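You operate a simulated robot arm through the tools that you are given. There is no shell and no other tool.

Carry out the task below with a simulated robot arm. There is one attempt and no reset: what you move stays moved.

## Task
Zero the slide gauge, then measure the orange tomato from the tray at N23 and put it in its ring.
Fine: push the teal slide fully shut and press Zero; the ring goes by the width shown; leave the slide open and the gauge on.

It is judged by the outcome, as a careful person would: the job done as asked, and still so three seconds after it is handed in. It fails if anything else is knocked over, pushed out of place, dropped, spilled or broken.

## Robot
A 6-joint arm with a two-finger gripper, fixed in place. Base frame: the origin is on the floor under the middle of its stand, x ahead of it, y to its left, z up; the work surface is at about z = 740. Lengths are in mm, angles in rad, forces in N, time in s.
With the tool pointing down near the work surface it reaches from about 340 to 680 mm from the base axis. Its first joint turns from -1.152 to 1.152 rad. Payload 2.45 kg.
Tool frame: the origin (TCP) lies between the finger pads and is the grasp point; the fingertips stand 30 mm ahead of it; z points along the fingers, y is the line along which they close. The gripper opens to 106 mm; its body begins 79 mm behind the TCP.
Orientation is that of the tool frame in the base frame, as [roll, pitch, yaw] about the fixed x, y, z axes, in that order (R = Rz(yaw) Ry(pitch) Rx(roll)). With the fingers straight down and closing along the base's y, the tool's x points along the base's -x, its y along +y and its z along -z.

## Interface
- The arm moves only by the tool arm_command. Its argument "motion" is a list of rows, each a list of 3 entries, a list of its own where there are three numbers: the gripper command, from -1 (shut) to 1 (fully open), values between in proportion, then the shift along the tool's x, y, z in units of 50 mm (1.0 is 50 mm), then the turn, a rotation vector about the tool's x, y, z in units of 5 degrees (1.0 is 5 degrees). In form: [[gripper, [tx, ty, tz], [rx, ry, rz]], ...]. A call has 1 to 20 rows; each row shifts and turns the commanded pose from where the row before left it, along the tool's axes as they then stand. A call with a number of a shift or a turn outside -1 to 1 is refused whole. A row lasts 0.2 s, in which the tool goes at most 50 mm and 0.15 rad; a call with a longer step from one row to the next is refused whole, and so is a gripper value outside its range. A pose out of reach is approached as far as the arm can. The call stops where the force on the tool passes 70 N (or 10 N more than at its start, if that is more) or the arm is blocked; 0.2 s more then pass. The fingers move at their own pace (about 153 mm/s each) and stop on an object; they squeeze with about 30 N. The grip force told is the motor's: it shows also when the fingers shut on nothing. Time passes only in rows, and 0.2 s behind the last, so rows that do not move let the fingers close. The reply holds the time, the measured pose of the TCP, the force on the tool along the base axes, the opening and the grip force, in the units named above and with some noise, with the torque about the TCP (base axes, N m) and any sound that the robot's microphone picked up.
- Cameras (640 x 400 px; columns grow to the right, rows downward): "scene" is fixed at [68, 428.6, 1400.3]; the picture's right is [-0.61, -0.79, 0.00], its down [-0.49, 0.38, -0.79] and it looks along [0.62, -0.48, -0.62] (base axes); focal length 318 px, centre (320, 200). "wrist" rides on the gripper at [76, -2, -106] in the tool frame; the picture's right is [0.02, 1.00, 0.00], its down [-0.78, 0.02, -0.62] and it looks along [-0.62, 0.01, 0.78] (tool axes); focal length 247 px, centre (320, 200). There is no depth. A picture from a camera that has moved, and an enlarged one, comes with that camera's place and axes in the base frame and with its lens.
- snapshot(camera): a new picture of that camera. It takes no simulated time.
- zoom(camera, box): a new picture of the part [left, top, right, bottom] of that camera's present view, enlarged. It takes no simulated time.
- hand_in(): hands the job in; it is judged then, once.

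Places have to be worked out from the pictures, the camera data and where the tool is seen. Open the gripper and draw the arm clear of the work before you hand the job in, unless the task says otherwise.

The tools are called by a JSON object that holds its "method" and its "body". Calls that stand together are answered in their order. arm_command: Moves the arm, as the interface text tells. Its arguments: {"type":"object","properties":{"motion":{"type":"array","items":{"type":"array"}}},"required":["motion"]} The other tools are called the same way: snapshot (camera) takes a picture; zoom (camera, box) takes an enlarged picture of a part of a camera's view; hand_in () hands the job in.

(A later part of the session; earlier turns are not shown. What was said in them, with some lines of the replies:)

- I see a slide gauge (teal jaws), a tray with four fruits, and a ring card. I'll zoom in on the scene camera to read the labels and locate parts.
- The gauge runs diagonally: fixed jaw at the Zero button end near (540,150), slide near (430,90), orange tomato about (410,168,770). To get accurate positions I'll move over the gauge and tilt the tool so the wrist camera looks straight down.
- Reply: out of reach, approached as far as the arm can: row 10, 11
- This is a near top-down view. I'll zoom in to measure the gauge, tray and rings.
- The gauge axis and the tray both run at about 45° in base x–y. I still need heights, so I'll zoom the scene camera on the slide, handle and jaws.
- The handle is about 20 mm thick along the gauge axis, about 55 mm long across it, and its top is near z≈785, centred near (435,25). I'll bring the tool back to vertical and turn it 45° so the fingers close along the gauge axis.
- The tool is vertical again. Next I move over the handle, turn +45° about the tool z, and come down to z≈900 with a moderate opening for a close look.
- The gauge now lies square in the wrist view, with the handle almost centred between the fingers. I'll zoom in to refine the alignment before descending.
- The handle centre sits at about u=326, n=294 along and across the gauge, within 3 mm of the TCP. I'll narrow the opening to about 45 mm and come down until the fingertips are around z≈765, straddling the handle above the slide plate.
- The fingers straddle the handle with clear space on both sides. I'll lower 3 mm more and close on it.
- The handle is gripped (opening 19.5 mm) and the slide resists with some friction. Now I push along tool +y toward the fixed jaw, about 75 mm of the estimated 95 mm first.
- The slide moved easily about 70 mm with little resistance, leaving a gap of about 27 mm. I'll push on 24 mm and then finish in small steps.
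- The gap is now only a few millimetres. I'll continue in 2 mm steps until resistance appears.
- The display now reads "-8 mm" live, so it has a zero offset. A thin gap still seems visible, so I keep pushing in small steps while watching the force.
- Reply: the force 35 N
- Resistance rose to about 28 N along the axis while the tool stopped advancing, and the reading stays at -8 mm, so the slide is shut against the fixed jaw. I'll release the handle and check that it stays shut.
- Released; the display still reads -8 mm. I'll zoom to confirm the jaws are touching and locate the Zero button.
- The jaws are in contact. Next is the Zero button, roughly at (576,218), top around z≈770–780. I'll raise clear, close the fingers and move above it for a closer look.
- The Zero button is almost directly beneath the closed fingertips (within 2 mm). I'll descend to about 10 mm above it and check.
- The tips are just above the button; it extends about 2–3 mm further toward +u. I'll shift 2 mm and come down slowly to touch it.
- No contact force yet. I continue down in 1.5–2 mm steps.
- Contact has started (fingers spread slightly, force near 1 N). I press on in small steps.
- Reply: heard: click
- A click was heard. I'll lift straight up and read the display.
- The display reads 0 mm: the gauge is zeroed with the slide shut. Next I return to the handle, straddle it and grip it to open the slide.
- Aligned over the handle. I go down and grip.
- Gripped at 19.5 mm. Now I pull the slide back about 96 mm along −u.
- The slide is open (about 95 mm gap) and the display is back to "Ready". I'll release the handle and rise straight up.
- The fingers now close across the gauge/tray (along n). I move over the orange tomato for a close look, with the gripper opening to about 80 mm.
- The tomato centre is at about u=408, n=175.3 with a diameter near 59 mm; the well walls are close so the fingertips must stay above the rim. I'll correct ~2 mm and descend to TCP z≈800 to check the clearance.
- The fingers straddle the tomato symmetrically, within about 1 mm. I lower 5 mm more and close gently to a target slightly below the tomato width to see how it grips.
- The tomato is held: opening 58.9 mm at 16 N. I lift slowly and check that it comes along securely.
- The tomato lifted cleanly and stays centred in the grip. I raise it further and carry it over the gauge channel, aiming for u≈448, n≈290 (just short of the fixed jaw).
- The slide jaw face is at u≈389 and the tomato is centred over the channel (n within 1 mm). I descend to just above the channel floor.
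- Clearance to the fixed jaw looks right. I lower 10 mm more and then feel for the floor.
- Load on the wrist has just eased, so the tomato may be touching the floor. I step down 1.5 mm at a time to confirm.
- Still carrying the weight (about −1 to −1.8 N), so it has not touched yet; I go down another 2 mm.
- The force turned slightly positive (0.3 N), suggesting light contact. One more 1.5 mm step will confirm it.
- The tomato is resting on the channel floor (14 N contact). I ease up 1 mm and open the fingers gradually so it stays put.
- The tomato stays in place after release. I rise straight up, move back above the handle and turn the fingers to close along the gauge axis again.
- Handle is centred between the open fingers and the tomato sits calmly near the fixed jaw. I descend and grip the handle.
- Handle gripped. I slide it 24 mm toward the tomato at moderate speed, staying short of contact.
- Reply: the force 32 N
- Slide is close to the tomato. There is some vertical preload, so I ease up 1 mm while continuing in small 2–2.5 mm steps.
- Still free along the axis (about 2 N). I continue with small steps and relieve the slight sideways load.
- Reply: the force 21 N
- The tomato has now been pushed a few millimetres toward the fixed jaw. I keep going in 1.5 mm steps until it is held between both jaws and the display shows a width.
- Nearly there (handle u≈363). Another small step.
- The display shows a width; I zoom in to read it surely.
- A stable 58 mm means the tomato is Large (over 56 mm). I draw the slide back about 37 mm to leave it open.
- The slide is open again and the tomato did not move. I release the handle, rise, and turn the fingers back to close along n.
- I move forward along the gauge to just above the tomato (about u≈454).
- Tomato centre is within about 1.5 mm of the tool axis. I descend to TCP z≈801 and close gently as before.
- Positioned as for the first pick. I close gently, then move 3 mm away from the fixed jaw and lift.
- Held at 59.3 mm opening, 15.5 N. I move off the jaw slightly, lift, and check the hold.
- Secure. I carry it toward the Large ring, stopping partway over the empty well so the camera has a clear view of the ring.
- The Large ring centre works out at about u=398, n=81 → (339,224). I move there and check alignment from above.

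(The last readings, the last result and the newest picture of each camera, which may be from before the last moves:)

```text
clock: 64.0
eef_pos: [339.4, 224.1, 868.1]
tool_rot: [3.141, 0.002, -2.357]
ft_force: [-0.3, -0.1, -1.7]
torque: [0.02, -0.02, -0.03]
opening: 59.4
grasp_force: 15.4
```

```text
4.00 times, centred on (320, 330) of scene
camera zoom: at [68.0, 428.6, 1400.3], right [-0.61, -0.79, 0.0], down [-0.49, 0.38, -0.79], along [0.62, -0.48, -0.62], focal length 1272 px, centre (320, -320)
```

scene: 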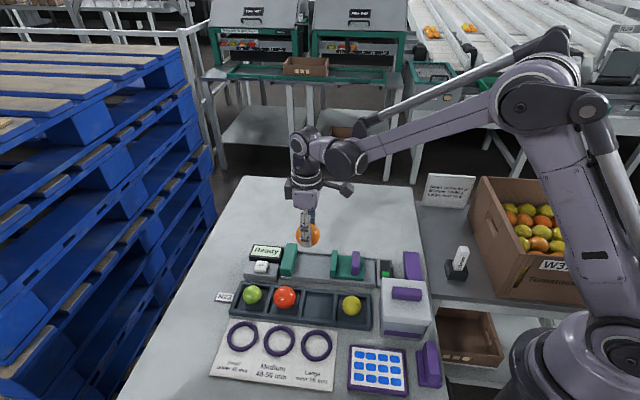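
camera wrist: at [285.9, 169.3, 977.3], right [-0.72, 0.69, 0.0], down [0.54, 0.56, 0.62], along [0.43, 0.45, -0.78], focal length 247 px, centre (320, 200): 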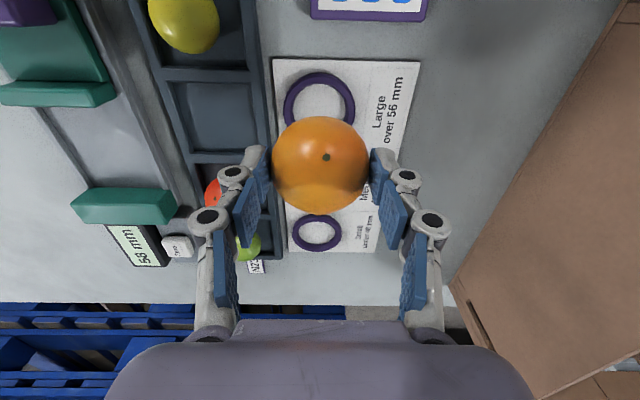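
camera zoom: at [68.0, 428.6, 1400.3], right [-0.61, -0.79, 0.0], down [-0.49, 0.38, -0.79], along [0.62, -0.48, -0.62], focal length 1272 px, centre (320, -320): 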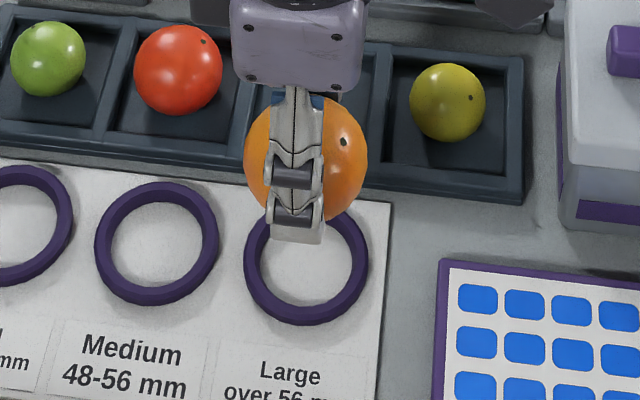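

Nearly above the ring. I zoom in on the visible part of the ring to check lateral alignment.

{"method": "zoom", "body": {"camera": "wrist", "box": [256, 50, 384, 130]}}

{"method": "zoom", "body": {"camera": "scene", "box": [290, 290, 370, 340]}}

```text
5.00 times, centred on (320, 90) of wrist
camera zoom: at [285.9, 169.3, 977.3], right [-0.72, 0.69, 0.0], down [0.54, 0.56, 0.62], along [0.43, 0.45, -0.78], focal length 1235 px, centre (320, 750)
```

zoom: 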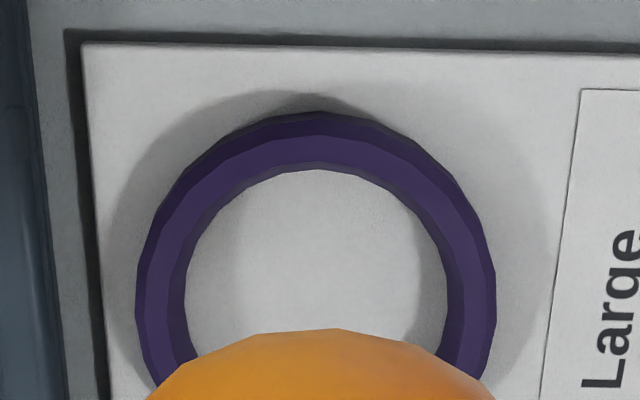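

```text
8.00 times, centred on (330, 315) of scene
camera zoom: at [68.0, 428.6, 1400.3], right [-0.61, -0.79, 0.0], down [-0.49, 0.38, -0.79], along [0.62, -0.48, -0.62], focal length 2544 px, centre (240, -720)
```

zoom: 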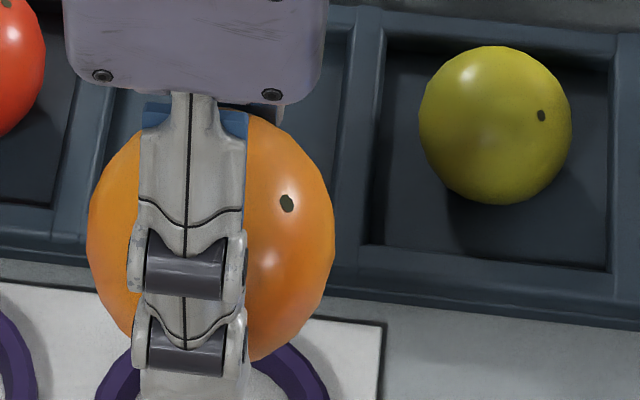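

The ring centre is about 1.6 mm toward +n and 1 mm toward −u of the tomato. I correct that and descend to just above the ring.

{"method": "arm_command", "body": {"motion": [[-0.05, [0.02, -0.032, 0.4], [0, 0, 0]], [-0.05, [0, 0, 0.5], [0, 0, 0]], [-0.05, [0, 0, 0.36], [0, 0, 0]], [-0.05, [0, 0, 0], [0, 0, 0]]]}}

{"method": "zoom", "body": {"camera": "scene", "box": [270, 295, 366, 355]}}

{"method": "snapshot", "body": {"camera": "wrist"}}

```text
clock: 65.0
eef_pos: [340.6, 221.8, 806.1]
tool_rot: [3.14, 0.002, -2.356]
ft_force: [1.7, -0.1, -0.2]
torque: [-0.02, 0.02, -0.01]
opening: 58.9
grasp_force: 16.0
```

```text
6.67 times, centred on (318, 325) of scene
camera zoom: at [68.0, 428.6, 1400.3], right [-0.61, -0.79, 0.0], down [-0.49, 0.38, -0.79], along [0.62, -0.48, -0.62], focal length 2120 px, centre (333, -633)
```

zoom: 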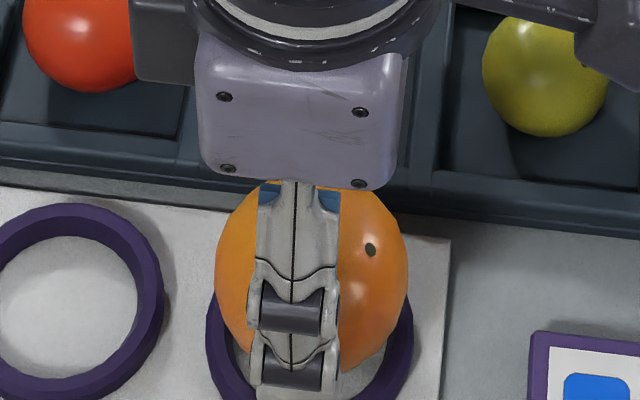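

```text
taken
camera wrist: at [287.6, 167.8, 913.9], right [-0.72, 0.69, 0.0], down [0.54, 0.56, 0.62], along [0.43, 0.45, -0.78], focal length 247 px, centre (320, 200)
```

wrist: 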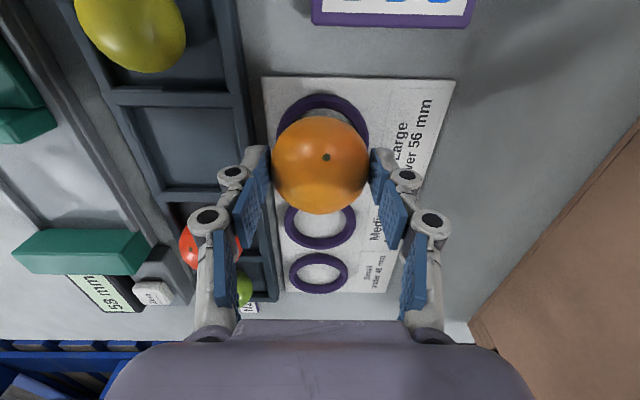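

Tomato is centred over the Large ring. I lower another 8 mm and then feel for contact in small steps.

{"method": "arm_command", "body": {"motion": [[-0.05, [0, 0, 0.1], [0, 0, 0]], [-0.05, [0, 0, 0.06], [0, 0, 0]], [-0.05, [0, 0, 0], [0, 0, 0]]]}}

{"method": "zoom", "body": {"camera": "wrist", "box": [240, 70, 400, 170]}}

```text
clock: 65.8
eef_pos: [340.0, 222.0, 797.9]
tool_rot: [3.141, 0.003, -2.355]
ft_force: [-0.5, 0.6, -0.6]
torque: [0.0, 0.0, 0.03]
opening: 59.2
grasp_force: 16.1
```

```text
4.00 times, centred on (320, 120) of wrist
camera zoom: at [286.8, 167.5, 906.1], right [-0.72, 0.69, 0.0], down [0.54, 0.56, 0.62], along [0.43, 0.45, -0.78], focal length 988 px, centre (320, 520)
```

zoom: 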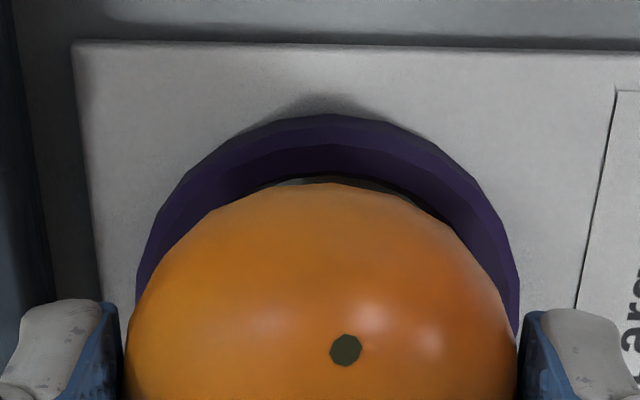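

Still centred within about 1 mm and not yet touching. Continue down in 2 mm steps.

{"method": "arm_command", "body": {"motion": [[-0.05, [0, 0.015, 0.04], [0, 0, 0]], [-0.05, [0, 0, 0.04], [0, 0, 0]], [-0.05, [0, 0, 0], [0, 0, 0]]]}}

```text
clock: 66.6
eef_pos: [338.8, 221.9, 794.3]
tool_rot: [3.139, 0.002, -2.357]
ft_force: [0.3, 0.1, -0.2]
torque: [0.01, 0.02, -0.02]
opening: 59.4
grasp_force: 15.8
```

Still no contact at 794.3, so I step down another 1.5–2 mm.

{"method": "arm_command", "body": {"motion": [[-0.05, [0, 0, 0.035], [0, 0, 0]], [-0.05, [0, 0, 0], [0, 0, 0]]]}}

```text
clock: 67.2
eef_pos: [339.4, 222.2, 792.4]
tool_rot: [3.14, 0.002, -2.357]
ft_force: [-0.4, 2.3, 5.9]
torque: [-0.07, -0.03, 0.0]
opening: 59.1
grasp_force: 16.4
```

Light contact (about 6 N) at the expected height. I check the view before releasing.

{"method": "zoom", "body": {"camera": "wrist", "box": [240, 70, 400, 170]}}

{"method": "zoom", "body": {"camera": "scene", "box": [270, 295, 366, 355]}}

```text
4.00 times, centred on (320, 120) of wrist
camera zoom: at [286.6, 167.3, 900.9], right [-0.72, 0.69, 0.0], down [0.54, 0.56, 0.62], along [0.43, 0.45, -0.78], focal length 988 px, centre (320, 520)
```

zoom: 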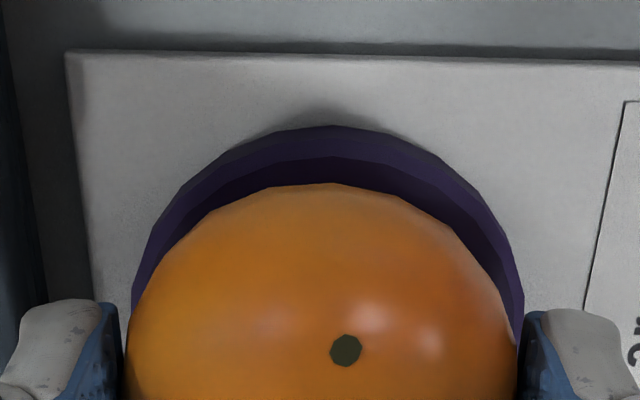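

```text
6.67 times, centred on (318, 325) of scene
camera zoom: at [67.9, 428.5, 1400.3], right [-0.61, -0.79, 0.0], down [-0.49, 0.38, -0.79], along [0.62, -0.48, -0.62], focal length 2120 px, centre (333, -633)
```

zoom: 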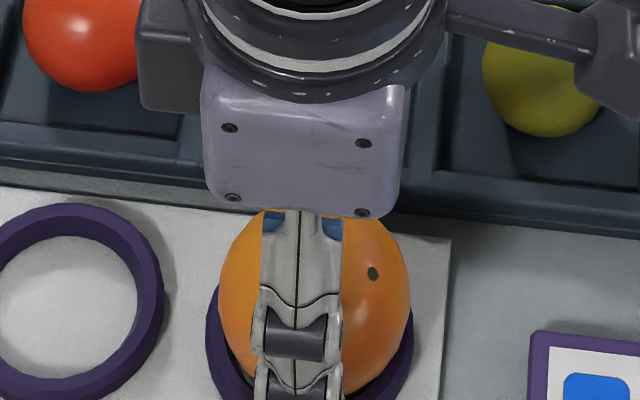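

The tomato sits inside the ring. I open the fingers gradually.

{"method": "arm_command", "body": {"motion": [[0.05, [0, 0, 0], [0, 0, 0]], [0.12, [0, 0, 0], [0, 0, 0]], [0.17, [0, 0, 0], [0, 0, 0]], [0.25, [0, 0, 0], [0, 0, 0]], [0.35, [0, 0, 0], [0, 0, 0]], [0.5, [0, 0, 0], [0, 0, 0]]]}}

{"method": "snapshot", "body": {"camera": "wrist"}}

{"method": "zoom", "body": {"camera": "scene", "box": [270, 295, 366, 355]}}

```text
clock: 68.6
eef_pos: [339.9, 223.0, 792.3]
tool_rot: [3.139, 0.0, -2.356]
ft_force: [0.0, -0.3, 0.8]
torque: [0.0, 0.01, 0.02]
opening: 79.6
grasp_force: 0.1
```

```text
taken
camera wrist: at [286.7, 167.3, 900.8], right [-0.72, 0.69, 0.0], down [0.54, 0.56, 0.62], along [0.43, 0.45, -0.78], focal length 247 px, centre (320, 200)
```

wrist: 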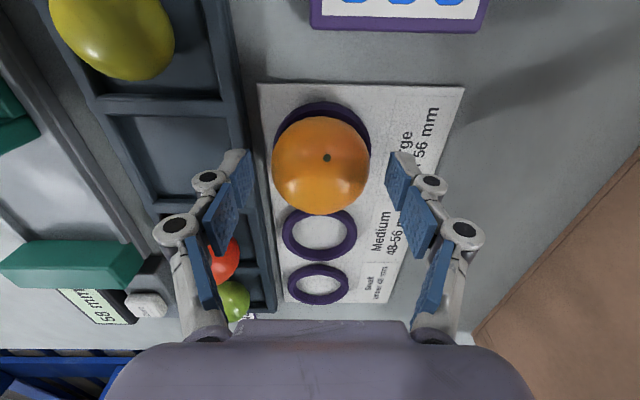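

```text
6.67 times, centred on (318, 325) of scene
camera zoom: at [68.0, 428.6, 1400.3], right [-0.61, -0.79, 0.0], down [-0.49, 0.38, -0.79], along [0.62, -0.48, -0.62], focal length 2120 px, centre (333, -633)
```

zoom: 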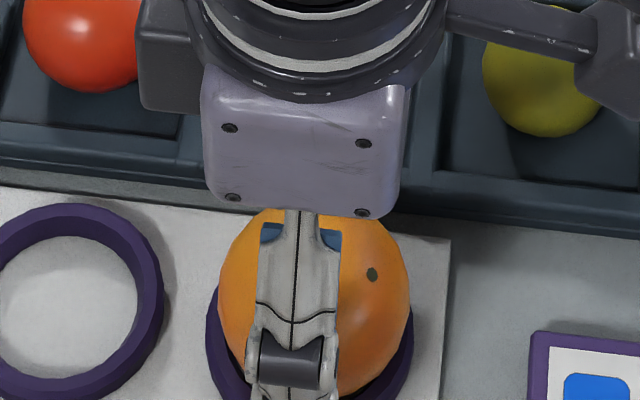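

Released with the tomato steady in the ring. I rise straight up and then draw the arm back clear of the work.

{"method": "arm_command", "body": {"motion": [[0.5, [0, 0, -0.2], [0, 0, 0]], [0.5, [0, 0, -0.6], [0, 0, 0]], [0.5, [0, 0, -0.9], [0, 0, 0]], [0.5, [0, 0, -0.9], [0, 0, 0]], [0.5, [0, 0, -0.9], [0, 0, 0]], [0.5, [0, 0, 0], [0, 0, 0]]]}}

{"method": "snapshot", "body": {"camera": "wrist"}}

{"method": "snapshot", "body": {"camera": "scene"}}

```text
clock: 70.0
eef_pos: [341.3, 220.5, 967.7]
tool_rot: [3.14, 0.002, -2.355]
ft_force: [0.1, 0.1, -0.4]
torque: [0.01, -0.03, 0.0]
opening: 79.8
grasp_force: 0.0
```

```text
taken
camera wrist: at [287.1, 166.8, 1075.8], right [-0.72, 0.69, 0.0], down [0.54, 0.56, 0.62], along [0.43, 0.45, -0.78], focal length 247 px, centre (320, 200)
```

wrist: 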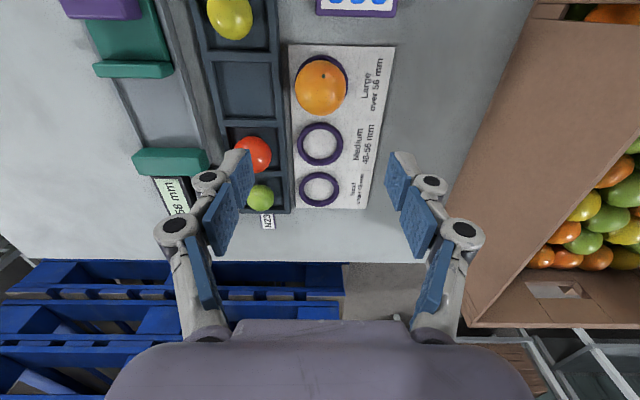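

```text
taken
```

scene: 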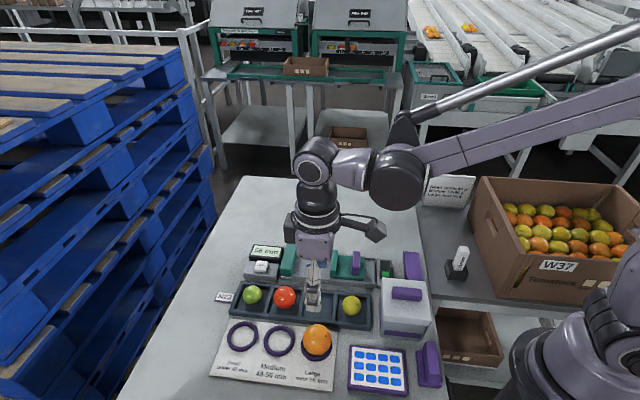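

Everything looks right; now I draw the arm away to near its starting position, gripper open.

{"method": "arm_command", "body": {"motion": [[0.8, [0, 0, -0.5], [0, 0, 0]], [1, [0.4, -0.7, -0.2], [0, 0, 0]], [1, [0.4, -0.7, -0.2], [0, 0, 0]], [1, [0.4, -0.7, -0.2], [0, 0, 0]], [1, [0.4, -0.7, -0.1], [0, 0, 0]], [1, [0.4, -0.7, 0], [0, 0, 0]], [1, [0, 0, 0], [0, 0, 0]], [1, [0, 0, 0], [0, 0, 0]]]}}

{"method": "snapshot", "body": {"camera": "scene"}}

{"method": "zoom", "body": {"camera": "scene", "box": [210, 235, 450, 385]}}

{"method": "zoom", "body": {"camera": "scene", "box": [280, 310, 360, 360]}}

```text
clock: 71.8
eef_pos: [393.9, 27.3, 1026.7]
tool_rot: [3.14, 0.0, -2.356]
ft_force: [0.3, 0.4, 0.6]
torque: [-0.01, -0.01, 0.0]
opening: 106.1
grasp_force: 0.0
```

```text
taken
```

scene: 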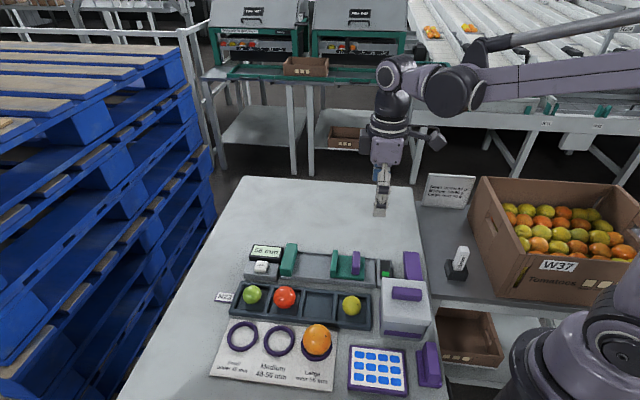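

```text
2.67 times, centred on (330, 310) of scene
camera zoom: at [68.0, 428.5, 1400.3], right [-0.61, -0.79, 0.0], down [-0.49, 0.38, -0.79], along [0.62, -0.48, -0.62], focal length 848 px, centre (293, -93)
```

zoom: 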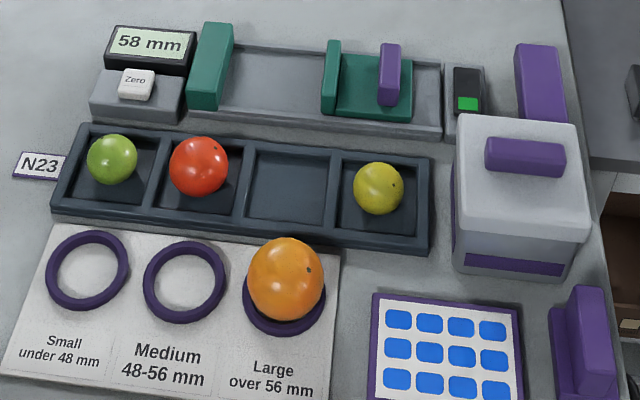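

```text
8.00 times, centred on (320, 335) of scene
camera zoom: at [68.0, 428.5, 1400.3], right [-0.61, -0.79, 0.0], down [-0.49, 0.38, -0.79], along [0.62, -0.48, -0.62], focal length 2544 px, centre (320, -880)
```

zoom: 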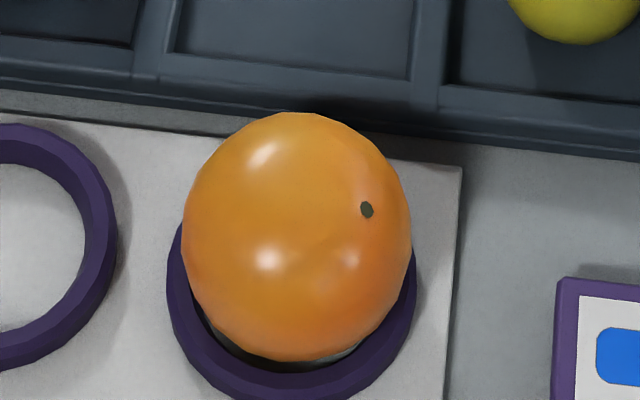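

The orange tomato rests in the Large ring, the slide is open, the gauge is on (58 mm, green switch), nothing else was moved, and the arm is clear with the gripper open. I hand the job in.

{"method": "hand_in", "body": {}}

```text
The job is handed in.
```

The orange tomato is in the Large ring. It measured 58 mm on the zeroed gauge, and Large is for over 56 mm.

- **Zeroing:** with the slide fully shut the display read -8 mm. After I pressed Zero it read 0 mm.
- **How it was left:** the slide is open, the gauge is on, and the arm is drawn clear with the gripper open. In the final pictures the tomato was sitting inside its ring, and nothing else looked knocked over or out of place.

The job is handed in, but no verdict came back.
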